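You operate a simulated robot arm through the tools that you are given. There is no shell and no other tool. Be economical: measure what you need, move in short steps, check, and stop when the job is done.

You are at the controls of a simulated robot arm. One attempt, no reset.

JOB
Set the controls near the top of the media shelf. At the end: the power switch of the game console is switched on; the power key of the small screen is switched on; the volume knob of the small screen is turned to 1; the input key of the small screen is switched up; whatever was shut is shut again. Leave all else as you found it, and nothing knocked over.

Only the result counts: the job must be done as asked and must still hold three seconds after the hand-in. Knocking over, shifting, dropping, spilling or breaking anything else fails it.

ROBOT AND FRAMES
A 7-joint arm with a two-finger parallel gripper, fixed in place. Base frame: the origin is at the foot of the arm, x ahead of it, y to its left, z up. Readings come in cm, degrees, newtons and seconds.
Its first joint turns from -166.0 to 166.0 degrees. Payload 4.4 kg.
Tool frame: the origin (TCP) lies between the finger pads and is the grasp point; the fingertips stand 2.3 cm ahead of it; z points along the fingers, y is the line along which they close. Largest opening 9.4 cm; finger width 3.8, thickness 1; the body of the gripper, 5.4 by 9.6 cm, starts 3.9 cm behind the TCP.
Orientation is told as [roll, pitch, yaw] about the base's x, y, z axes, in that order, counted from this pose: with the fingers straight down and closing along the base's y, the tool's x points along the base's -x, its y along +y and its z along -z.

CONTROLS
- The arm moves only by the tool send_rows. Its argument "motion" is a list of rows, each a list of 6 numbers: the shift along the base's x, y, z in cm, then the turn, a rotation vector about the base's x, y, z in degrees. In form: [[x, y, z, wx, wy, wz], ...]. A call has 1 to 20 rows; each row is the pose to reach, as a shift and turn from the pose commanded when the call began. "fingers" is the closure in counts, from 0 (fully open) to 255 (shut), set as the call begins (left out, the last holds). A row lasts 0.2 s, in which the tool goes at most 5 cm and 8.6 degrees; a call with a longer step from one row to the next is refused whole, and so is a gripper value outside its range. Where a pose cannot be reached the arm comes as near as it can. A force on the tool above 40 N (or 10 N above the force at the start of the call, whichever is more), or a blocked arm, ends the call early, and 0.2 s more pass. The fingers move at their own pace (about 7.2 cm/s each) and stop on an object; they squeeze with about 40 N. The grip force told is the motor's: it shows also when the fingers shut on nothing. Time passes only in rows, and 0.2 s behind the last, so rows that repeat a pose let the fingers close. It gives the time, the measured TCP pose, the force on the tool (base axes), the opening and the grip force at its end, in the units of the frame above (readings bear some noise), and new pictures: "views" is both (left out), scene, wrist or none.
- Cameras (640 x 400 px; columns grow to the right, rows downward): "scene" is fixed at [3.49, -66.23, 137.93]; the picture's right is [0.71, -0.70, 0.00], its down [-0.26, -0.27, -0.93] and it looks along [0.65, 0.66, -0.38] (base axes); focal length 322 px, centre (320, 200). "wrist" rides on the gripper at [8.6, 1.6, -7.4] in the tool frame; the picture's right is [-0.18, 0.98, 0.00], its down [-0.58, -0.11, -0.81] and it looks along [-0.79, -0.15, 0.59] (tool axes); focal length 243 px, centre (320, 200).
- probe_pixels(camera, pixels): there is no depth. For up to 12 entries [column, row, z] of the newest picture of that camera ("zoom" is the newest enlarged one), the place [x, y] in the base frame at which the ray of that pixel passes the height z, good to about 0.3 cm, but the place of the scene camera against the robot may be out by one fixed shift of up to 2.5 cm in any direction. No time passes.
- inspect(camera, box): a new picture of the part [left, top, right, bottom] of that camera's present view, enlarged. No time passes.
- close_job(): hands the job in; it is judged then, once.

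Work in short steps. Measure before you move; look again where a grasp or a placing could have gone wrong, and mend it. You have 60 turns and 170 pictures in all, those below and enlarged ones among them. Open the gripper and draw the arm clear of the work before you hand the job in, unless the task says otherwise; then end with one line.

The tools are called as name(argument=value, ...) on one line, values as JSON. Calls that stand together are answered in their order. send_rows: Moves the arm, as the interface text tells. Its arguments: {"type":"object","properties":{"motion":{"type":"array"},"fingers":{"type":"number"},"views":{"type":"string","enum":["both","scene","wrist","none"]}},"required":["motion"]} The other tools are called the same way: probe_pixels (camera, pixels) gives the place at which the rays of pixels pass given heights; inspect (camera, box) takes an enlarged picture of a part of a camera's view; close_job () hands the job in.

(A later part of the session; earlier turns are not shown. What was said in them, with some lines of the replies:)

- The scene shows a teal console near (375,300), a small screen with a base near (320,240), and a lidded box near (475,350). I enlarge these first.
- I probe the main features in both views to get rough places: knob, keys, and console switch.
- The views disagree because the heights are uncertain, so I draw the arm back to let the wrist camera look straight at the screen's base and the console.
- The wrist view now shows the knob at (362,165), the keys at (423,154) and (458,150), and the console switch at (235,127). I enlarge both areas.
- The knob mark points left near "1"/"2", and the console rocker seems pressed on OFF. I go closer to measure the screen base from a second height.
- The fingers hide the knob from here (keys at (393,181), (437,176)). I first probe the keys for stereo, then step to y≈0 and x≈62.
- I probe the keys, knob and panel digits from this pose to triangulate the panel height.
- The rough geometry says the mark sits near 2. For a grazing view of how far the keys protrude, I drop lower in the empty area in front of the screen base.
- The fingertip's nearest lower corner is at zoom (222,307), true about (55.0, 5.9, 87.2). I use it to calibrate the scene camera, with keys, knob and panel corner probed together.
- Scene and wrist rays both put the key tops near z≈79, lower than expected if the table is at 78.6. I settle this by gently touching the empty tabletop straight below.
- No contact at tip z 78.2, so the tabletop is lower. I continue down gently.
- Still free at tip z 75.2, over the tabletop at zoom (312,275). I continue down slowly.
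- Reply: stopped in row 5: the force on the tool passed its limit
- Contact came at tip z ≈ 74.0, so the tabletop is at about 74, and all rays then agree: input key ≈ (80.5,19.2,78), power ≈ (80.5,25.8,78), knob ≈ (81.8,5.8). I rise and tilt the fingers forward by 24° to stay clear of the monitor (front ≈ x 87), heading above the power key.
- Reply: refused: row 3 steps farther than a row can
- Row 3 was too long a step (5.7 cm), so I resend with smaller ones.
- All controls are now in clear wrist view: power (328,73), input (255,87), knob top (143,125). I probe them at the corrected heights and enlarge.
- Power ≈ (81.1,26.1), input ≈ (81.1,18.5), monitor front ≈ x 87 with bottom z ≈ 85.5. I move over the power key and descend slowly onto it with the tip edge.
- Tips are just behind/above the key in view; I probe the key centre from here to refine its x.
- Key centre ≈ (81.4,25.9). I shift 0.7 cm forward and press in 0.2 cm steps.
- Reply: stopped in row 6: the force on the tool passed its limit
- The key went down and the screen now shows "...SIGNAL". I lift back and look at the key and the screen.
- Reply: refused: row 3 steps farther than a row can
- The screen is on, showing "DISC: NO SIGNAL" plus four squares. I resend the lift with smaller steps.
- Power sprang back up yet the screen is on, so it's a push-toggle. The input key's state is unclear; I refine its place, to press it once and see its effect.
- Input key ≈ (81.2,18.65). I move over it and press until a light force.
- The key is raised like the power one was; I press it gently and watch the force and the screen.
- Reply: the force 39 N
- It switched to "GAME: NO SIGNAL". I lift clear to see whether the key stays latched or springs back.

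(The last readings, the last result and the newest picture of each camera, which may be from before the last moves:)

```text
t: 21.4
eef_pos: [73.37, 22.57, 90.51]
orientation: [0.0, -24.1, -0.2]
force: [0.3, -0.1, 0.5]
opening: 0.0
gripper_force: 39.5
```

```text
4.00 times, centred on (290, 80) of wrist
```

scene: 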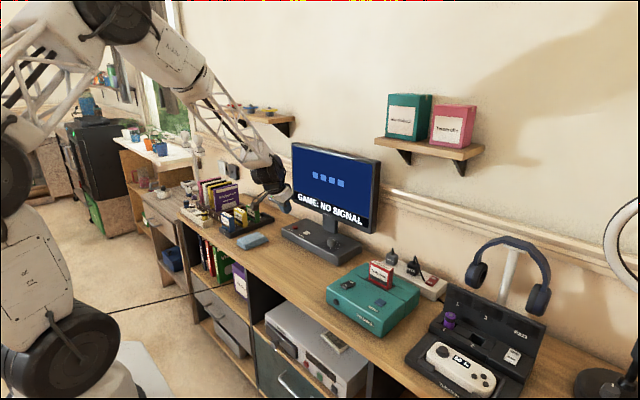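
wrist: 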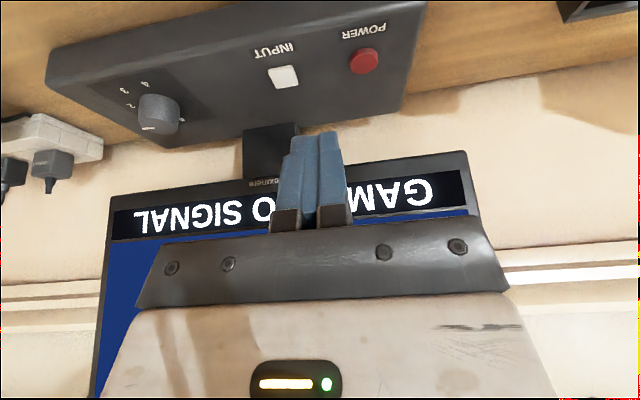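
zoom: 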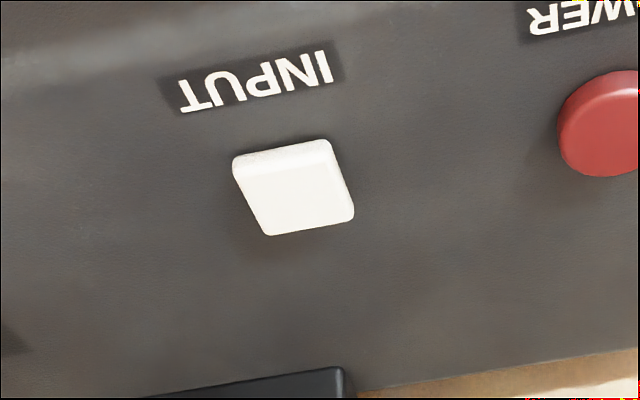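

The key springs back and the source is now GAME, fitting the console, so I leave it. Next the knob: I move above it with 16° tilt and fingers opened to about 5 cm for a close look.

send_rows(motion=[[0, -4, 0, 0, 4, 0], [0, -8, 0, 0, 8, 0], [1, -12, -1, 0, 8, 0], [2.5, -15, -3, 0, 8, 0], [4, -16.4, -4, 0, 8, 0], [4, -16.4, -4, 0, 8, 0]], fingers=120)

inspect(camera="wrist", box=[230, 40, 390, 140])

inspect(camera="scene", box=[270, 180, 390, 270])

```text
t: 22.8
eef_pos: [77.65, 6.09, 86.86]
orientation: [0.1, -16.3, -0.1]
force: [0.2, 0.0, 0.1]
opening: 4.97
gripper_force: 0.1
```

scene: 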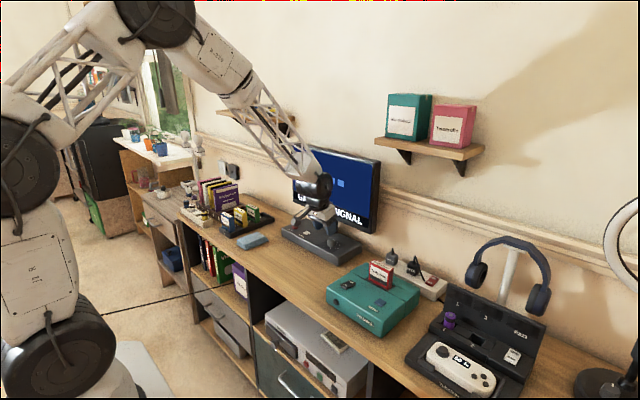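
wrist: 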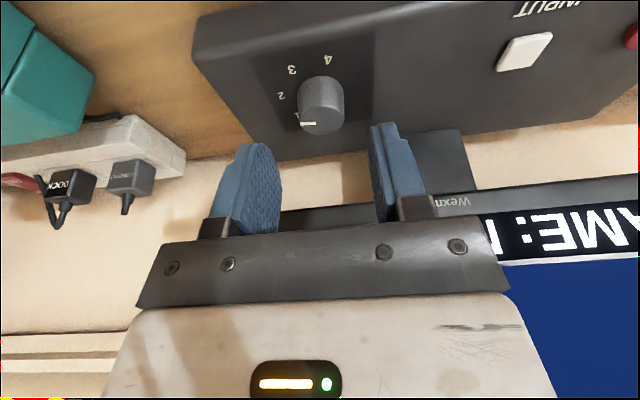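

```text
4.00 times, centred on (310, 90) of wrist
```

zoom: 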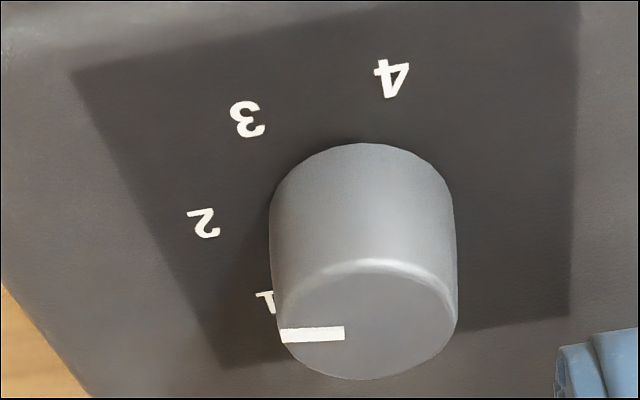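

```text
4.44 times, centred on (330, 225) of scene
```

zoom: 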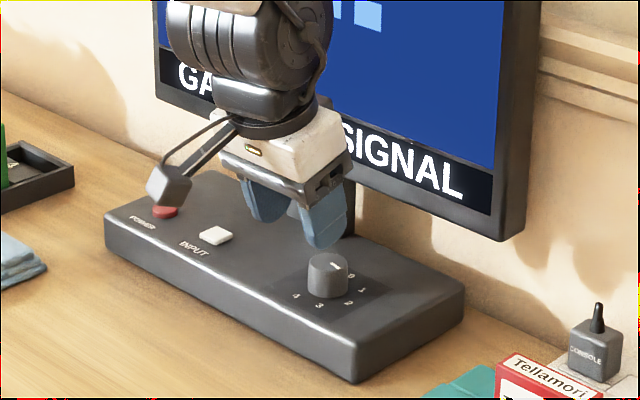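

I probe the digits on the panel plane, the knob's front base edge and its top, and the mark's two ends.

probe_pixels(camera="zoom", pixels=[[265, 301, 77.3], [205, 223, 77.3], [248, 119, 77.3], [392, 78, 77.3], [362, 144, 77.3], [370, 322, 79.5], [370, 322, 80], [281, 337, 79.5], [344, 333, 79.5], [281, 337, 80], [344, 333, 80], [272, 190, 77.3]])

inspect(camera="scene", box=[310, 225, 360, 260])

```text
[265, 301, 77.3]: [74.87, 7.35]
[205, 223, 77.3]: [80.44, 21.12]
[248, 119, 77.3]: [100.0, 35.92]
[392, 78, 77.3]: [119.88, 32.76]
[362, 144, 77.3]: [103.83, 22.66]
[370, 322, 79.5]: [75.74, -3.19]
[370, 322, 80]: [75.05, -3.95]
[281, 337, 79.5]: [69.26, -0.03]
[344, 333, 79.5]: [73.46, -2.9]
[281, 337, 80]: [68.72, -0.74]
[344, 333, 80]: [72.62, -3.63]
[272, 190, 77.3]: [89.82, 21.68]
```

```text
11.43 times, centred on (335, 242) of scene
```

zoom: 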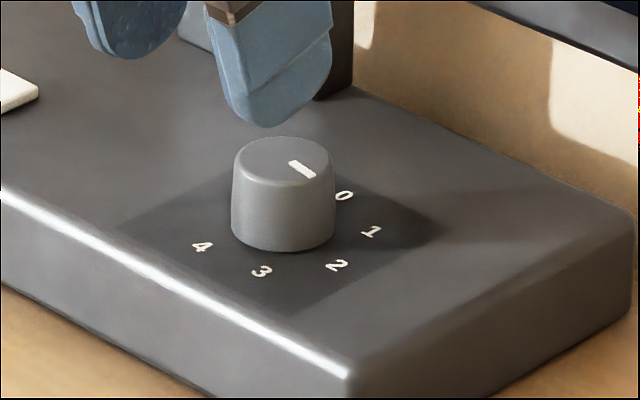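

That zoom was the scene's, so I re-probe with plain wrist pixels.

probe_pixels(camera="wrist", pixels=[[296.25, 115.25, 77.3], [281.25, 95.75, 77.3], [292, 69.75, 77.3], [328, 59.5, 77.3], [320.5, 76, 77.3], [322.5, 120.5, 79.5], [322.5, 120.5, 80], [300.25, 124.25, 79.5], [326, 123.25, 79.5], [307.5, 121, 79.5], [354, 120, 79.5], [331, 133, 79.5]])

```text
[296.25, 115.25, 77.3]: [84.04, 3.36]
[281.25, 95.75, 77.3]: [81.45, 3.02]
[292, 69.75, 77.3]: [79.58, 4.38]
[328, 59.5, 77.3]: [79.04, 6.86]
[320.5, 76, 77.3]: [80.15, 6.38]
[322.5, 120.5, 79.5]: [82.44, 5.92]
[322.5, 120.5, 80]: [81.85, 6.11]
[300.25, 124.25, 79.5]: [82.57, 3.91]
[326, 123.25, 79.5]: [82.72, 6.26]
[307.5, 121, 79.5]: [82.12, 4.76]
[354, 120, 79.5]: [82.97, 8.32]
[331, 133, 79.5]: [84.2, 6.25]
```

Knob axis ≈ (81.9,6.15), top z≈80, diameter ≈3.1; the mark is at about digit 2, and digit 1 lies about 45° counter-clockwise (from above). I pre-turn the hand −22° and centre it above the knob.

send_rows(motion=[[1.5, 0, 0, 0, 0, -7], [3, 0, 0, 0, 0, -14], [4.2, 0, -0.5, 0, 0, -22], [4.2, 0, -2, 0, 0, -22], [4.2, 0, -3, 0, 0, -22], [4.2, 0, -3, 0, 0, -22]], fingers=95)

inspect(camera="wrist", box=[210, 40, 410, 180])

inspect(camera="scene", box=[290, 190, 370, 260])

```text
t: 24.1
eef_pos: [81.81, 6.25, 83.68]
orientation: [0.0, -16.2, -22.3]
force: [0.2, -0.1, 0.4]
opening: 5.9
gripper_force: 0.2
```

scene: 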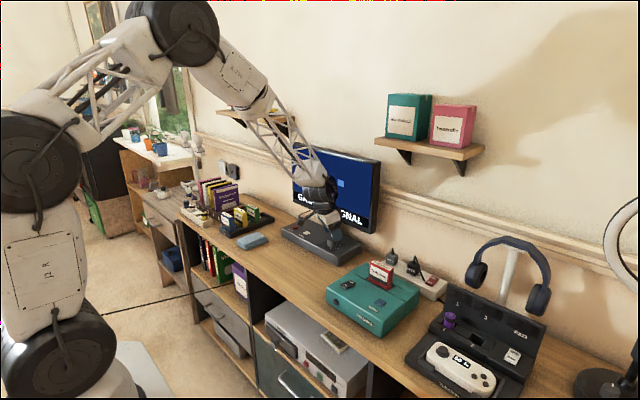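
wrist: 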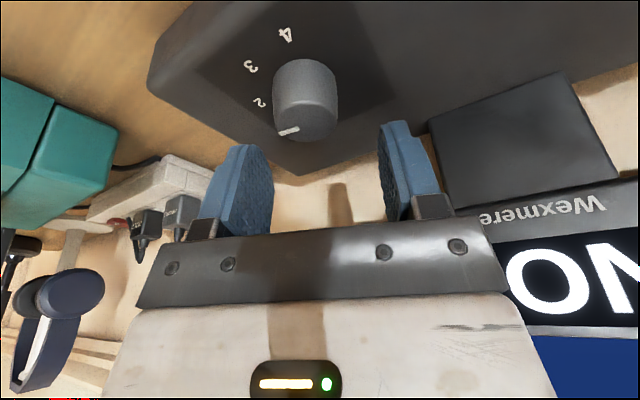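

```text
2.86 times, centred on (310, 110) of wrist
```

zoom: 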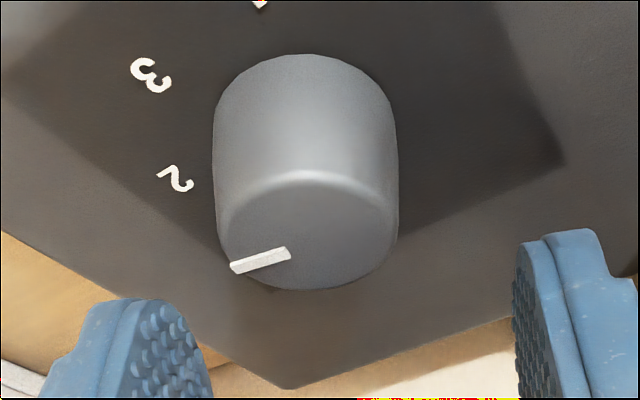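

```text
5.71 times, centred on (330, 225) of scene
```

zoom: 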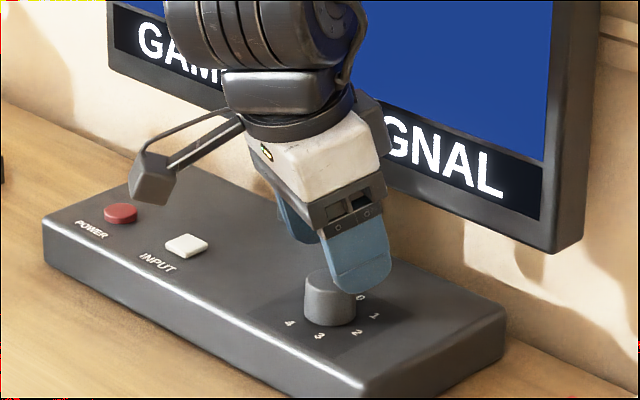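

I probe the knob's top centre from here (zoom (308,232) → wrist (305.8,121.2)) for centring.

probe_pixels(camera="wrist", pixels=[[305.8, 121.2, 80], [305.8, 121.2, 79.7], [303.5, 59.5, 77.3]])

```text
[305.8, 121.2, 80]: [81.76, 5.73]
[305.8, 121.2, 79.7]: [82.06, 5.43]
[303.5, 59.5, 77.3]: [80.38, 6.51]
```

Knob centre ≈ (81.8,5.95). I nudge y −0.25, descend to TCP z≈80.9 and narrow the fingers to about 4 cm.

send_rows(motion=[[0, -0.25, 0, 0, 0, 0], [0, -0.25, -1, 0, 0, 0], [0, -0.25, -2, 0, 0, 0], [0, -0.25, -2.4, 0, 0, 0], [0, -0.25, -2.75, 0, 0, 0], [0, -0.25, -2.75, 0, 0, 0]])

send_rows(motion=[[0, 0, 0, 0, 0, 0], [0, 0, 0, 0, 0, 0]], fingers=150)

inspect(camera="wrist", box=[210, 40, 410, 180])

inspect(camera="scene", box=[290, 190, 370, 260])

```text
t: 25.6
eef_pos: [81.86, 5.88, 80.93]
orientation: [0.1, -16.2, -22.0]
force: [0.0, -0.2, -0.4]
opening: 5.89
gripper_force: 0.2
```

scene: 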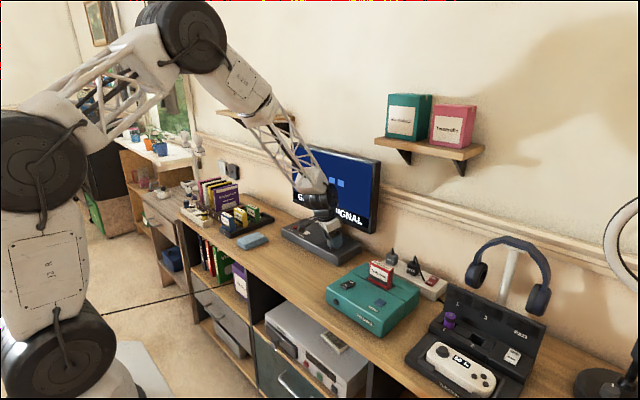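
wrist: 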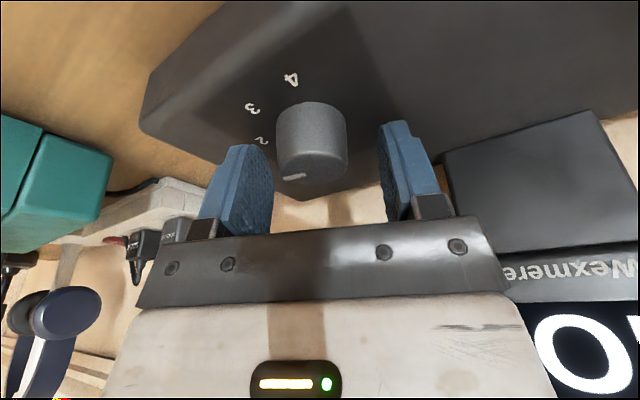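

```text
t: 26.1
eef_pos: [81.83, 6.0, 80.91]
orientation: [0.1, -16.1, -22.0]
force: [-0.3, -0.5, -0.2]
opening: 3.9
gripper_force: 0.0
```

scene: 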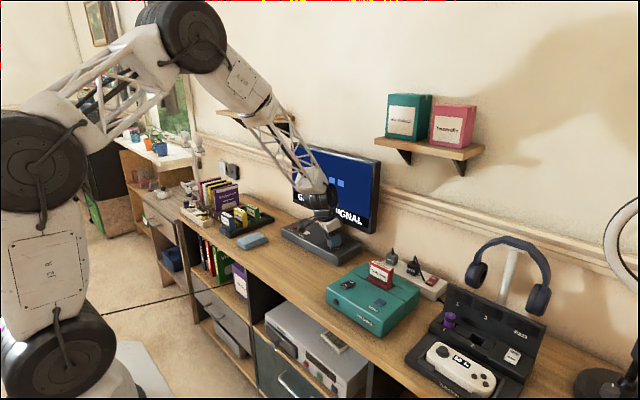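
wrist: 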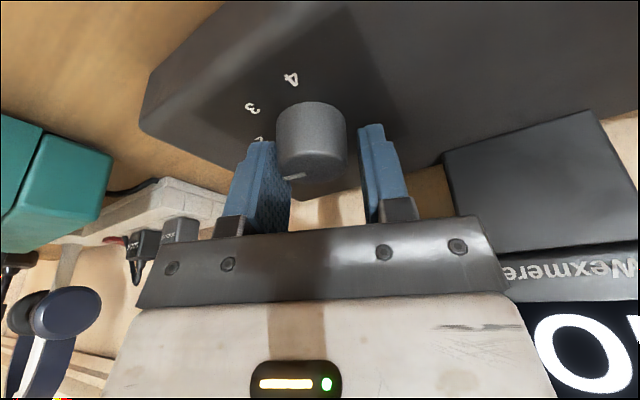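

```text
2.86 times, centred on (310, 110) of wrist
```

zoom: 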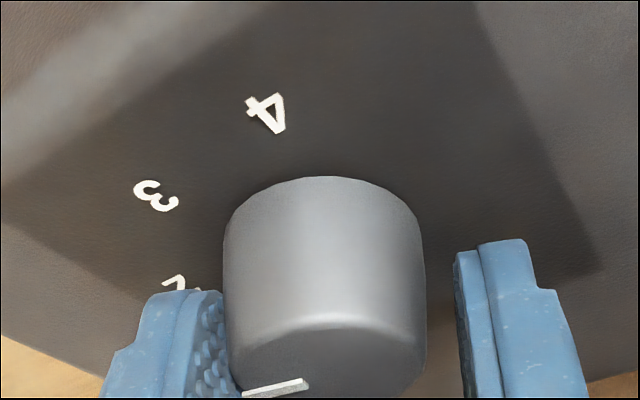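

```text
5.71 times, centred on (330, 225) of scene
```

zoom: 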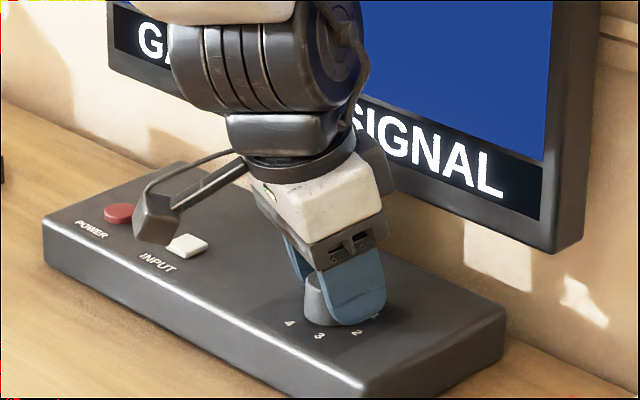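

The knob sits about 0.25 cm toward the left finger; I shift that way, then close and check the force.

send_rows(motion=[[-0.08, -0.22, 0, 0, 0, 0], [-0.08, -0.22, 0, 0, 0, 0]], fingers=165, views="wrist")

inspect(camera="wrist", box=[210, 40, 410, 180])

```text
t: 26.8
eef_pos: [81.62, 5.78, 80.98]
orientation: [0.2, -16.2, -22.0]
force: [0.4, 0.7, 0.2]
opening: 3.31
gripper_force: 0.0
```

wrist: 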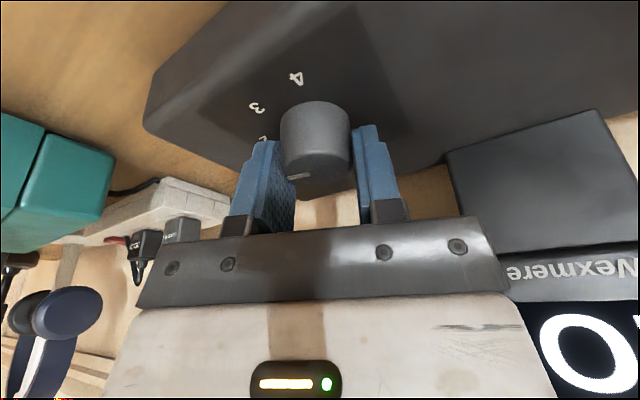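

```text
2.86 times, centred on (310, 110) of wrist
```

zoom: 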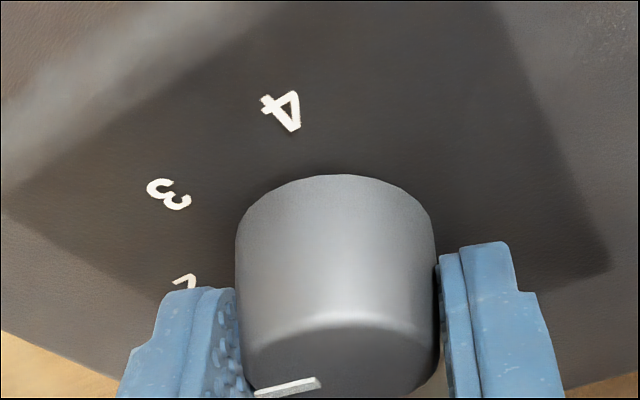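

Well centred now (gaps small both sides). I close on the knob.

send_rows(motion=[[0, 0, 0, 0, 0, 0], [0, 0, 0, 0, 0, 0]], fingers=195, views="wrist")

```text
t: 27.4
eef_pos: [81.87, 5.77, 80.99]
orientation: [0.1, -16.2, -22.0]
force: [1.2, 1.1, -0.3]
opening: 3.3
gripper_force: 44.7
```

wrist: 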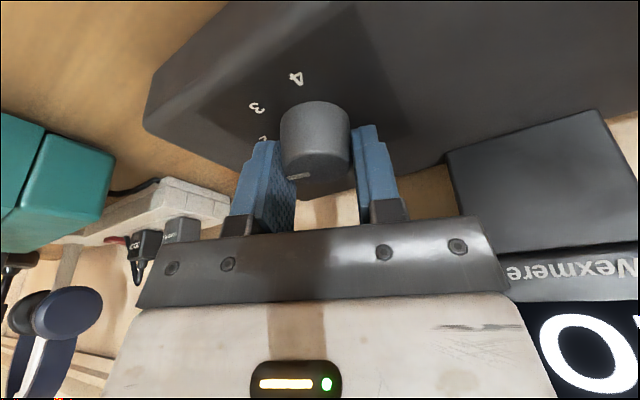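

Gripped (opening 3.3, little side force). I turn +45° about the vertical in small steps.

send_rows(motion=[[0, 0, 0, 0, 0, 5], [0, 0, 0, 0, 0, 10], [0, 0, 0, 0, 0, 15], [0, 0, 0, 0, 0, 20], [0, 0, 0, 0, 0, 25], [0, 0, 0, 0, 0, 30], [0, 0, 0, 0, 0, 35], [0, 0, 0, 0, 0, 40], [0, 0, 0, 0, 0, 45], [0, 0, 0, 0, 0, 45]])

inspect(camera="wrist", box=[210, 40, 410, 180])

inspect(camera="scene", box=[290, 190, 370, 260])

```text
t: 28.1
eef_pos: [81.79, 5.93, 80.97]
orientation: [0.1, -16.4, -9.7]
force: [-0.3, 14.1, -0.4]
opening: 3.31
gripper_force: 45.0
stopped in row 3: the force on the tool passed its limit (the readings are from after the stop); the commanded pose is now the measured one
```

scene: 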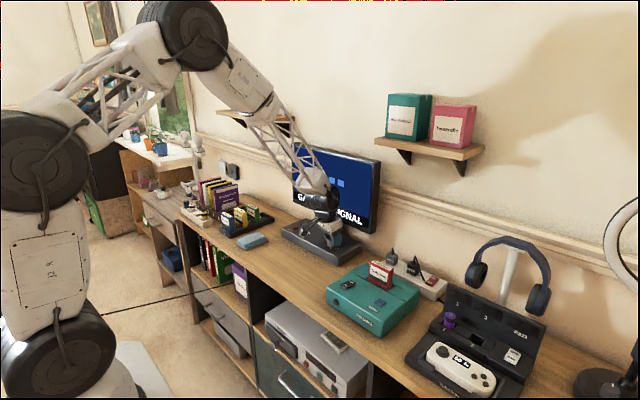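
wrist: 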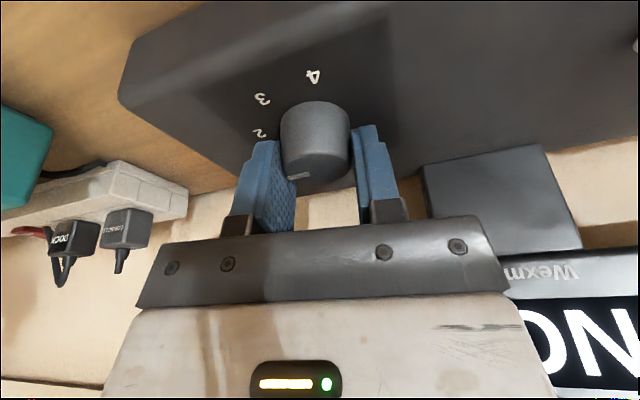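

```text
2.86 times, centred on (310, 110) of wrist
```

zoom: 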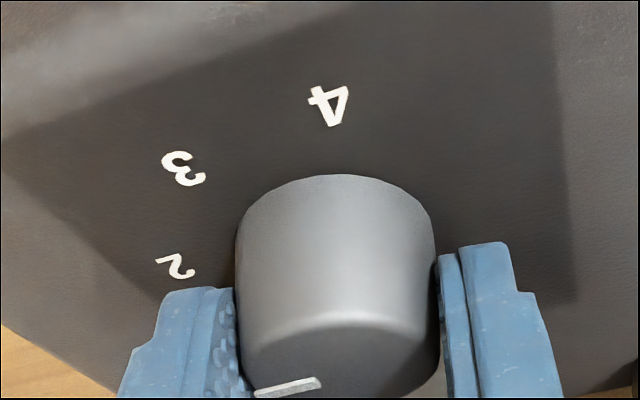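

```text
5.71 times, centred on (330, 225) of scene
```

zoom: 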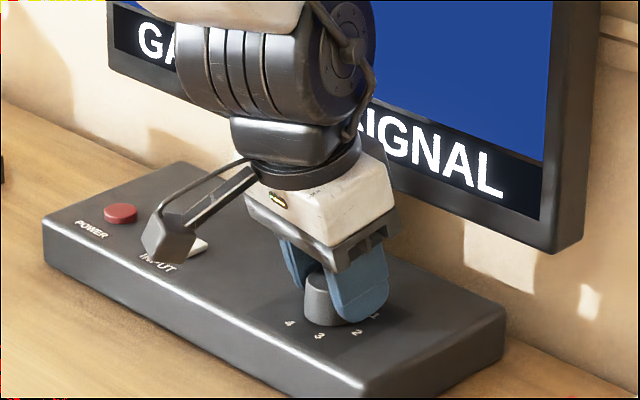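

The knob turns with the hand (12° so far) but side force in +y stopped it. I ease slightly toward +y and continue in finer steps.

send_rows(motion=[[0, 0.08, 0, 0, 0, 0], [0, 0.08, 0, 0, 0, 2], [0, 0.08, 0, 0, 0, 4], [0, 0.08, 0, 0, 0, 6], [0, 0.08, 0, 0, 0, 8], [0, 0.08, 0, 0, 0, 10], [0, 0.08, 0, 0, 0, 12], [0, 0.08, 0, 0, 0, 14], [0, 0.08, 0, 0, 0, 16]], views="none")

```text
t: 29.9
eef_pos: [81.81, 6.01, 80.92]
orientation: [0.2, -16.3, 3.7]
force: [4.8, 6.7, -1.5]
opening: 3.3
gripper_force: 45.2
stopped in row 8: the force on the tool passed its limit (the readings are from after the stop); the commanded pose is now the measured one
```

The yaw is now +3.7° (25.7° turned). I continue with a small easing in the force direction.

send_rows(motion=[[0.05, 0.08, 0, 0, 0, 0], [0.05, 0.08, 0, 0, 0, 2], [0.05, 0.08, 0, 0, 0, 4], [0.05, 0.08, 0, 0, 0, 6], [0.05, 0.08, 0, 0, 0, 8], [0.05, 0.08, 0, 0, 0, 10], [0.05, 0.08, 0, 0, 0, 12]], views="none")

```text
t: 31.5
eef_pos: [81.81, 6.14, 81.06]
orientation: [0.1, -16.2, 15.8]
force: [-23.0, 17.3, 12.4]
opening: 3.26
gripper_force: 45.3
```

Turned 37.8°; force now pushes −x, so I ease back in x and turn 7° more, then look.

send_rows(motion=[[-0.1, 0.05, 0, 0, 0, 0], [-0.1, 0.05, 0, 0, 0, 2], [-0.1, 0.05, 0, 0, 0, 4], [-0.1, 0.05, 0, 0, 0, 6], [-0.1, 0.05, 0, 0, 0, 7.5], [-0.1, 0.05, 0, 0, 0, 7.5]])

inspect(camera="scene", box=[260, 140, 400, 260])

inspect(camera="wrist", box=[210, 40, 410, 180])

```text
t: 32.7
eef_pos: [81.81, 6.23, 80.93]
orientation: [0.0, -16.3, 22.9]
force: [4.0, 12.5, -3.7]
opening: 3.31
gripper_force: 45.0
stopped in row 5: the force on the tool passed its limit (the readings are from after the stop); the commanded pose is now the measured one
```

scene: 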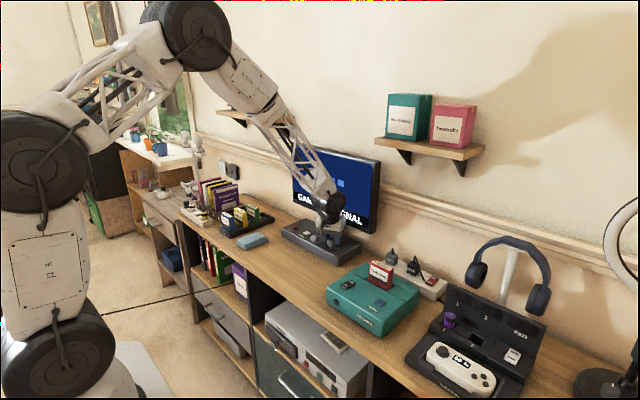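
wrist: 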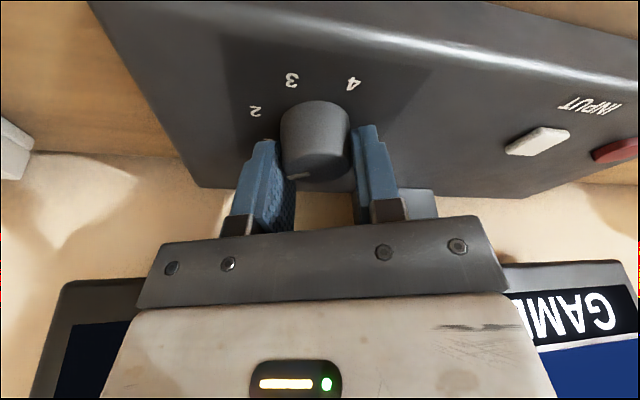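

```text
3.33 times, centred on (330, 200) of scene
```

zoom: 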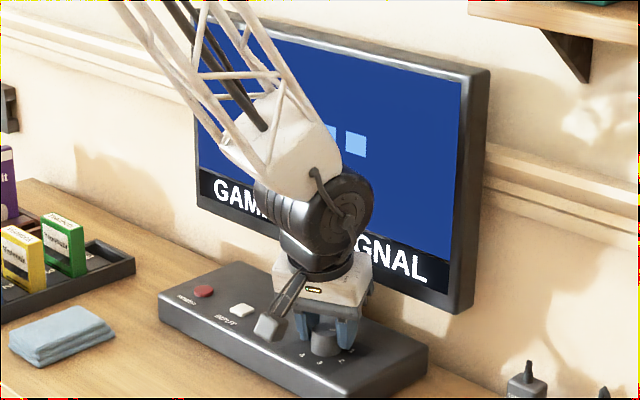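

```text
2.86 times, centred on (310, 110) of wrist
```

zoom: 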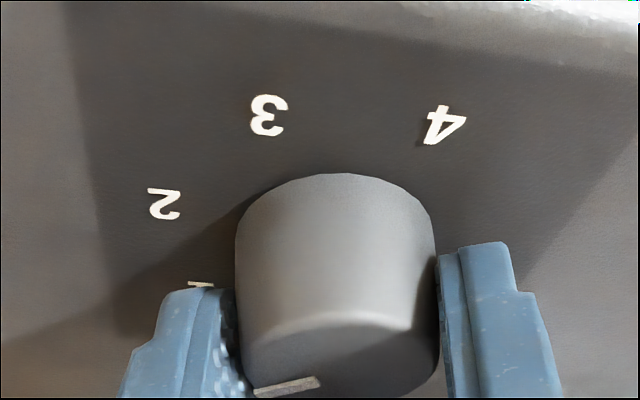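

The "1" now sits where "2" sat relative to the hand before turning, so one step was made. I open and rise to check the mark.

send_rows(motion=[[0, 0, 0, 0, 0, 0], [0, 0, 0, 0, 0, 0], [0, 0, 1.5, 0, 0, 0], [0, 0, 4, 0, 0, 0], [-2, 0, 6, 0, 0, -6], [-4, 0, 7, 0, 0, -14], [-5, 0, 8, 0, 0, -22], [-5, 0, 8, 0, 0, -22]], fingers=95)

inspect(camera="scene", box=[310, 225, 360, 260])

inspect(camera="wrist", box=[230, 40, 390, 140])

```text
t: 34.5
eef_pos: [76.75, 6.24, 89.14]
orientation: [0.1, -16.3, 0.9]
force: [0.4, -0.6, 0.0]
opening: 5.88
gripper_force: 0.0
```

scene: 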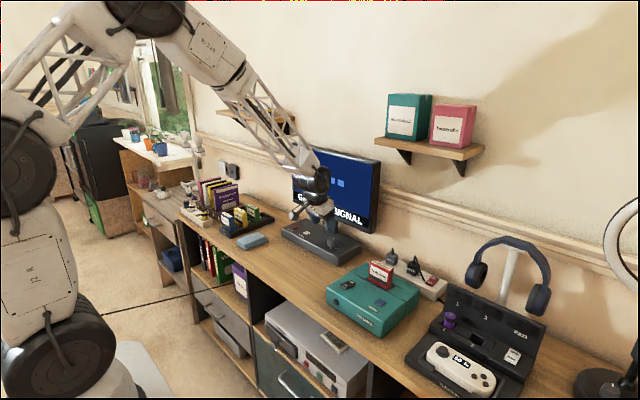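
wrist: 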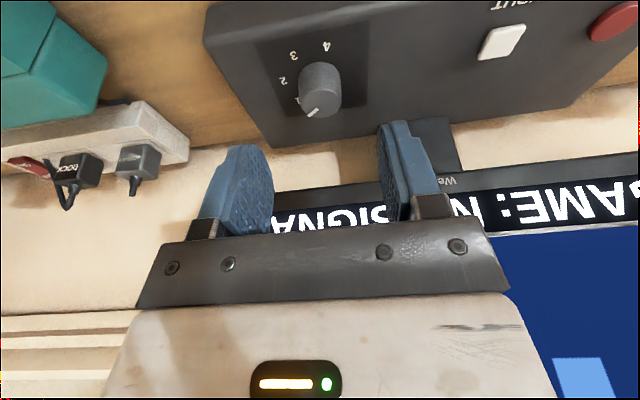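

```text
11.43 times, centred on (335, 242) of scene
```

zoom: 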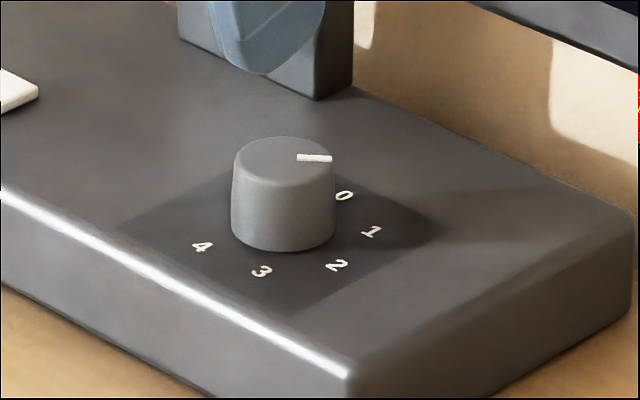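

```text
4.00 times, centred on (310, 90) of wrist
```

zoom: 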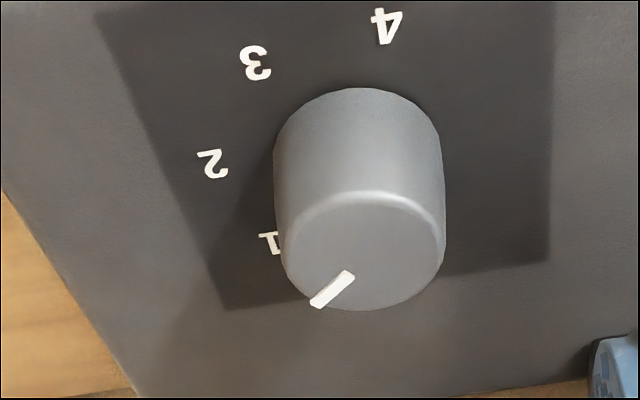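

In the scene zoom the mark's direction now equals that of digit "1" from the knob base: volume is at 1. Next the console switch: I rise, close the fingers and go in front of the console for a close view.

send_rows(motion=[[-4, 0, 2, 0, 0, 0], [-8, -2, 4, 0, 0, 0], [-12, -4, 5, 0, 0, 0], [-16, -7, 5, 0, 0, 0], [-19, -10, 5, 0, 0, 0], [-21, -14, 4, 0, 0, 0], [-22, -18, 2, 0, 0, 0], [-22, -20, 0, 0, 0, 0], [-22, -20, 0, 0, 0, 0]], fingers=255)

inspect(camera="wrist", box=[230, 30, 410, 160])

inspect(camera="scene", box=[280, 180, 440, 330])

```text
t: 36.5
eef_pos: [54.68, -13.91, 89.01]
orientation: [0.2, -16.3, 0.9]
force: [-0.3, 0.4, -0.6]
opening: 0.0
gripper_force: 40.1
```

scene: 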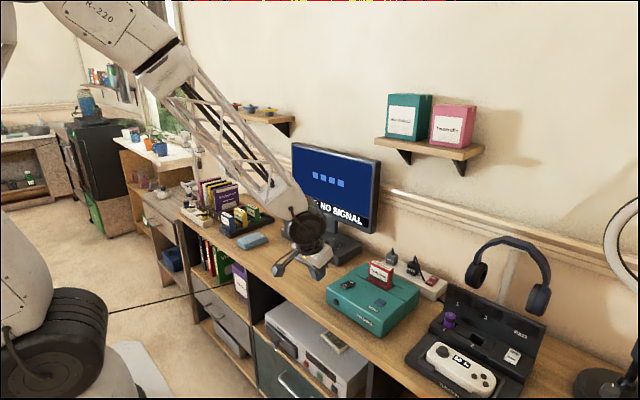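
wrist: 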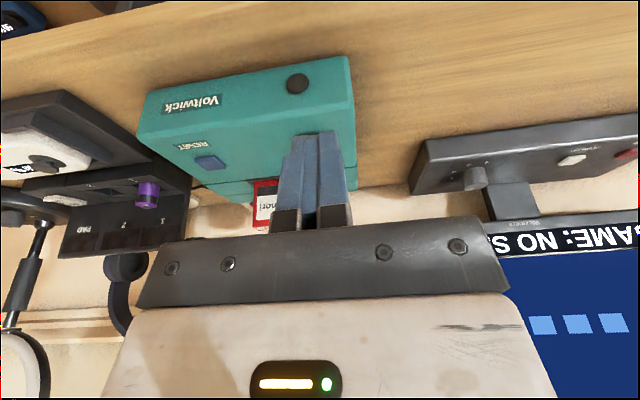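

```text
3.08 times, centred on (320, 95) of wrist
```

zoom: 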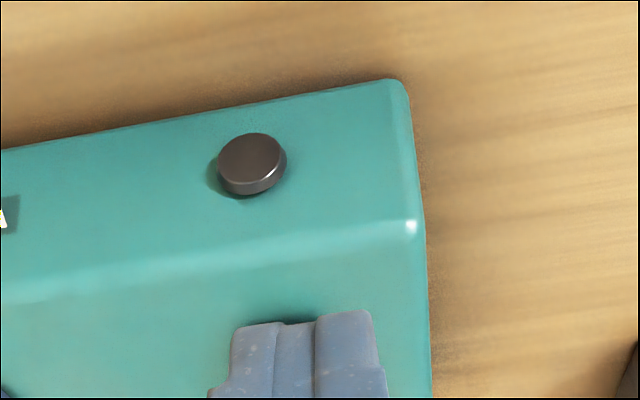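

```text
2.67 times, centred on (360, 255) of scene
```

zoom: 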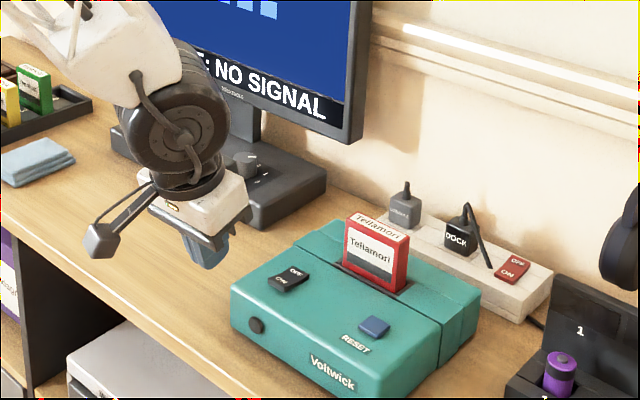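

The fingers hide the switch; I shift +y and up to see it left of them.

send_rows(motion=[[0, 4, 2, 0, 0, 0], [0, 7, 4, 0, 0, 0], [2, 7, 6, 0, 0, 0], [2, 7, 6, 0, 0, 0]], views="wrist")

inspect(camera="wrist", box=[180, 40, 320, 130])

```text
t: 37.5
eef_pos: [56.99, -6.84, 95.13]
orientation: [0.1, -16.2, 0.9]
force: [-0.8, 0.5, -1.0]
opening: 0.0
gripper_force: 39.5
```

wrist: 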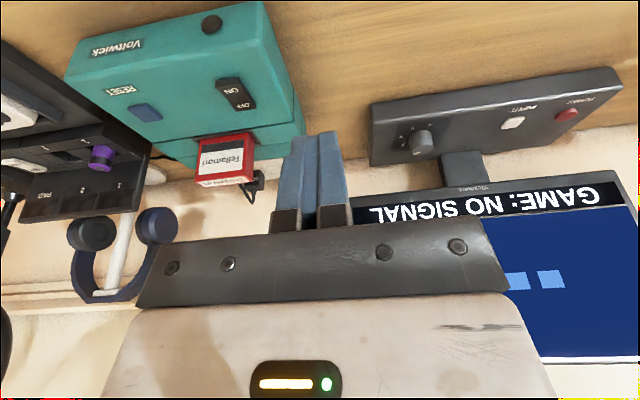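

```text
4.44 times, centred on (250, 85) of wrist
```

zoom: 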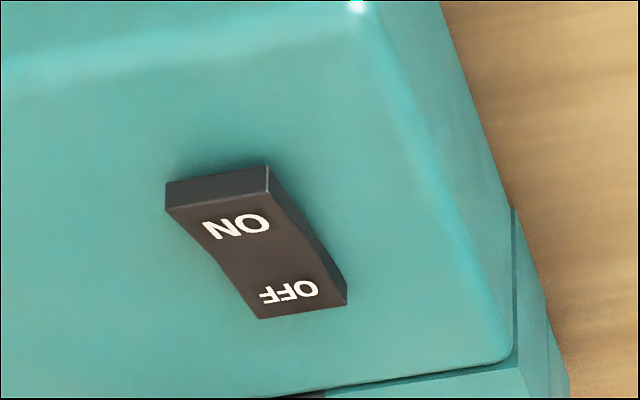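

The rocker is pressed on OFF, ON end (nearer the robot) raised. By triangulating the console's front corner, its top is z≈79.6; I probe the rocker ends there.

probe_pixels(camera="zoom", pixels=[[218, 190, 80.5], [240, 225, 80.3], [290, 292, 79.9], [218, 178, 79.7], [300, 312, 79.8]])

```text
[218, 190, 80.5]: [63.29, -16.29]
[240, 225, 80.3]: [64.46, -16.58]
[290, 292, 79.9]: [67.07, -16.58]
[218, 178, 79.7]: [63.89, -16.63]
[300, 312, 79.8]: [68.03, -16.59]
```

Rocker spans x≈63.7–68 at y≈−16.5; I will press the ON end with the tip's near edge, tilting to 32° so that the OFF end and the cartridge stay clear.

send_rows(motion=[[1, -3, 0, 0, -6, 0], [2, -6, -1, 0, -12, 0], [4, -9, -3, 0, -16, 0], [6, -9.65, -6, 0, -16, 0], [7.4, -9.65, -9, 0, -16, 0], [7.4, -9.65, -11, 0, -16, 0], [7.4, -9.65, -11, 0, -16, 0]])

inspect(camera="wrist", box=[230, 40, 390, 160])

inspect(camera="scene", box=[310, 240, 410, 320])

```text
t: 39.1
eef_pos: [64.14, -16.59, 83.8]
orientation: [-0.2, -32.4, 0.9]
force: [0.5, 0.7, 2.4]
opening: 0.0
gripper_force: 39.8
```

scene: 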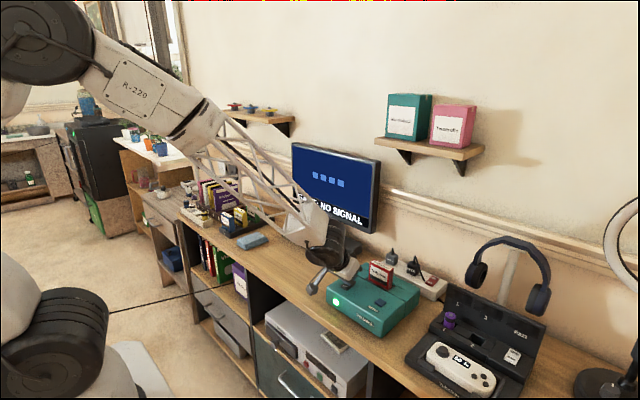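
wrist: 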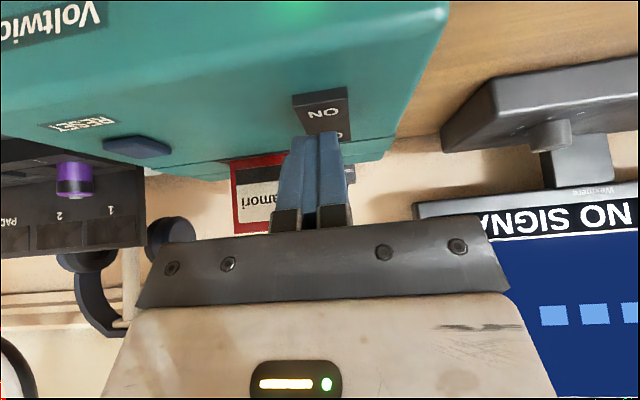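

```text
3.33 times, centred on (310, 100) of wrist
```

zoom: 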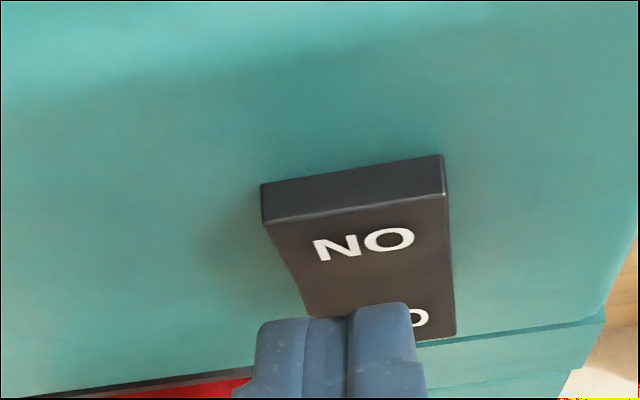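

```text
5.00 times, centred on (360, 280) of scene
```

zoom: 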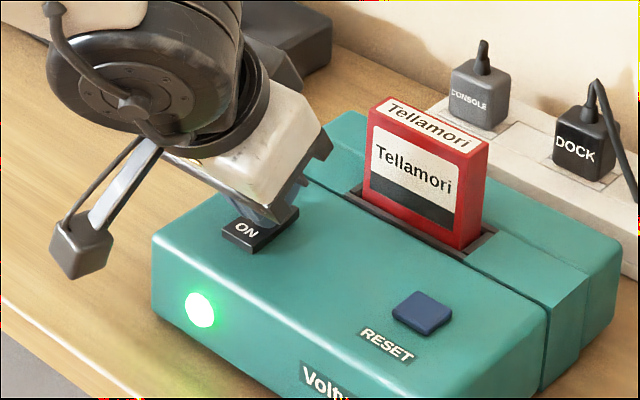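

The console's front lamp is glowing green and a slight force (2.4 N) shows I already touched the rocker. I lift straight up and look at its position.

send_rows(motion=[[0, 0, 2, 0, 0, 0], [-1, 1, 5, 0, 0, 0], [-3, 4, 8, 0, 0, 6], [-6, 7, 10, 0, 6, 6], [-6.5, 9, 11, 0, 14, 0], [-6.5, 9, 11, 0, 16, 0]])

inspect(camera="wrist", box=[180, 40, 320, 130])

inspect(camera="scene", box=[310, 240, 410, 320])

```text
refused: row 5 steps farther than a row can; nothing moved
```

```text
4.44 times, centred on (250, 85) of wrist
```

zoom: 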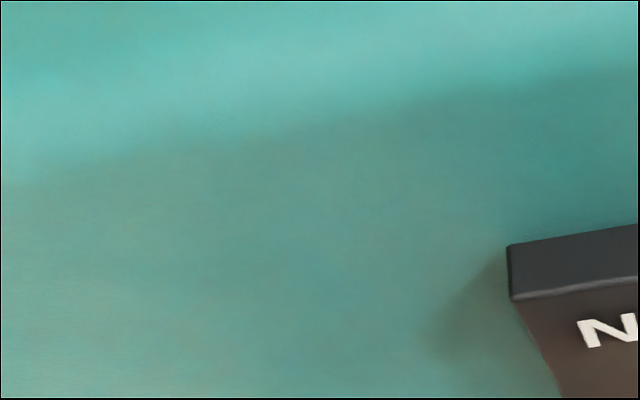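

```text
5.00 times, centred on (360, 280) of scene
```

zoom: 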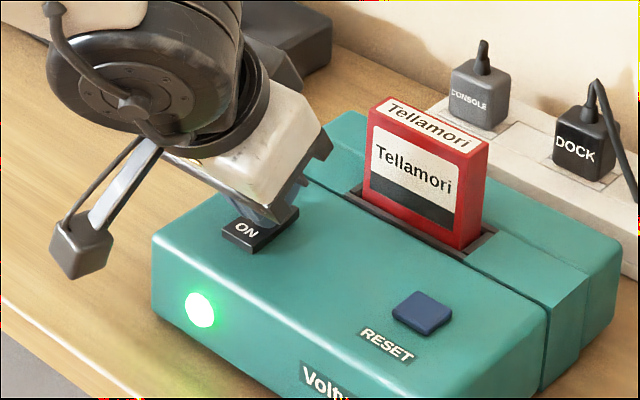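

A row was too large; I resend the lift without extra turning.

send_rows(motion=[[0, 0, 2, 0, 0, 0], [-1, 1, 5, 0, 0, 0], [-3, 4, 7, 0, 5, 0], [-5, 7, 9, 0, 10, 0], [-6.5, 9, 11, 0, 16, 0], [-6.5, 9, 11, 0, 16, 0]])

inspect(camera="wrist", box=[180, 40, 320, 130])

inspect(camera="scene", box=[310, 240, 410, 320])

```text
t: 40.5
eef_pos: [57.42, -7.18, 95.22]
orientation: [0.1, -16.2, 0.9]
force: [0.1, 0.0, 0.8]
opening: 0.0
gripper_force: 40.0
```

scene: 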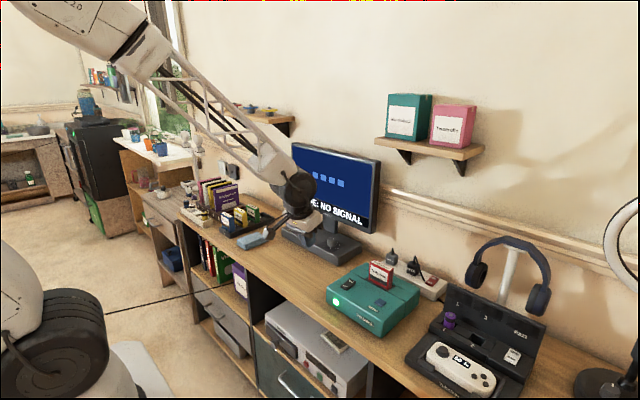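
wrist: 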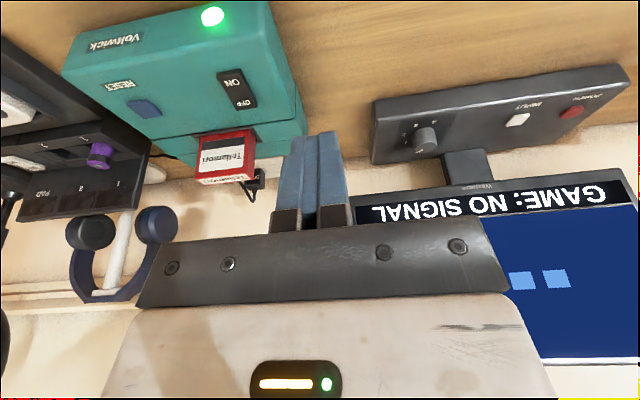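

```text
4.44 times, centred on (250, 85) of wrist
```

zoom: 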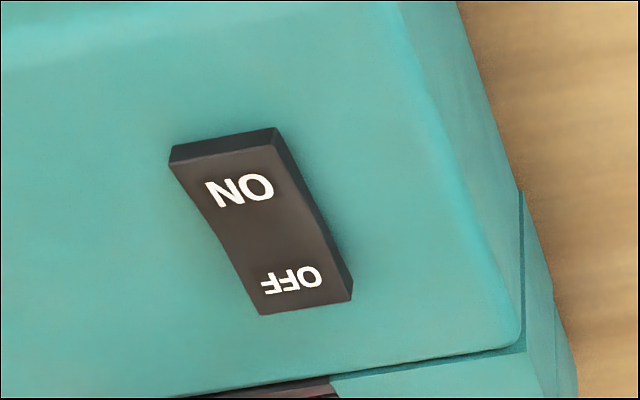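

```text
5.00 times, centred on (360, 280) of scene
```

zoom: 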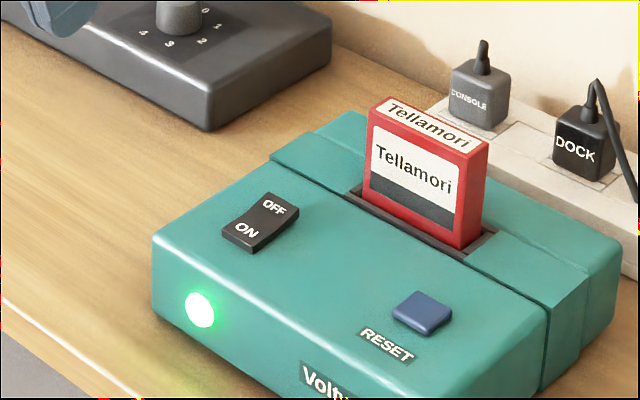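

The rocker now has its OFF end raised and the lamp is green: console on. I open the gripper, draw back, and make a last check of everything.

send_rows(motion=[[-3, 0, 2, 0, 5, 0], [-7, 0, 4, 0, 10, 0], [-11, 0, 6, 0, 16, 0], [-15, 0, 8, 0, 16, 0], [-15, 0, 10, 0, 16, 0], [-15, 0, 10, 0, 16, 0]], fingers=0)

inspect(camera="scene", box=[270, 140, 390, 265])

inspect(camera="scene", box=[310, 225, 360, 260])

```text
t: 41.9
eef_pos: [42.61, -7.21, 104.87]
orientation: [0.3, -0.3, 0.9]
force: [0.3, -0.3, -0.6]
opening: 9.4
gripper_force: 0.1
```

scene: 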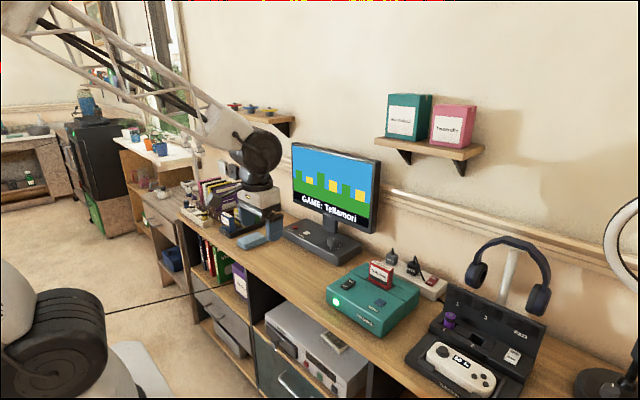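
wrist: 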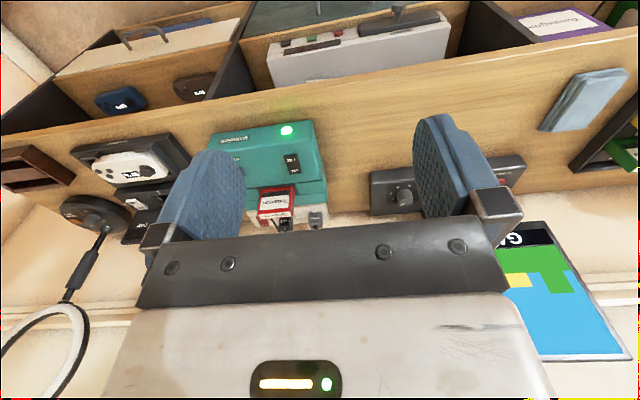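

```text
3.20 times, centred on (330, 202) of scene
```

zoom: 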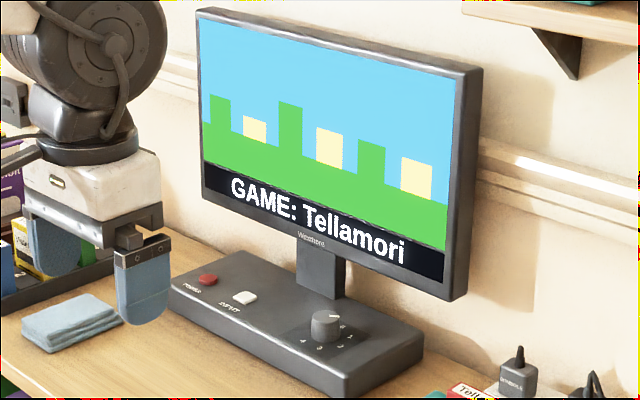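

```text
11.43 times, centred on (335, 242) of scene
```

zoom: 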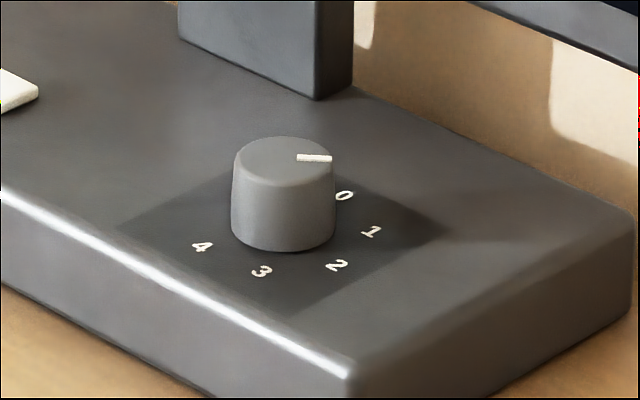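

The screen now plays "GAME: Tellamori", which fits the intended state. The knob mark points at 1, the console is on, nothing has been shifted and the arm is clear with the gripper open, so I hand in.

close_job()

```text
The job is handed in.
```

The job is handed in: the console and the small screen are both on, the volume knob points at 1, and the input was switched from DISC to GAME. I took "up" to mean GAME, because the input key springs back and shows no position of its own. I opened nothing, and nothing was knocked over or visibly shifted.
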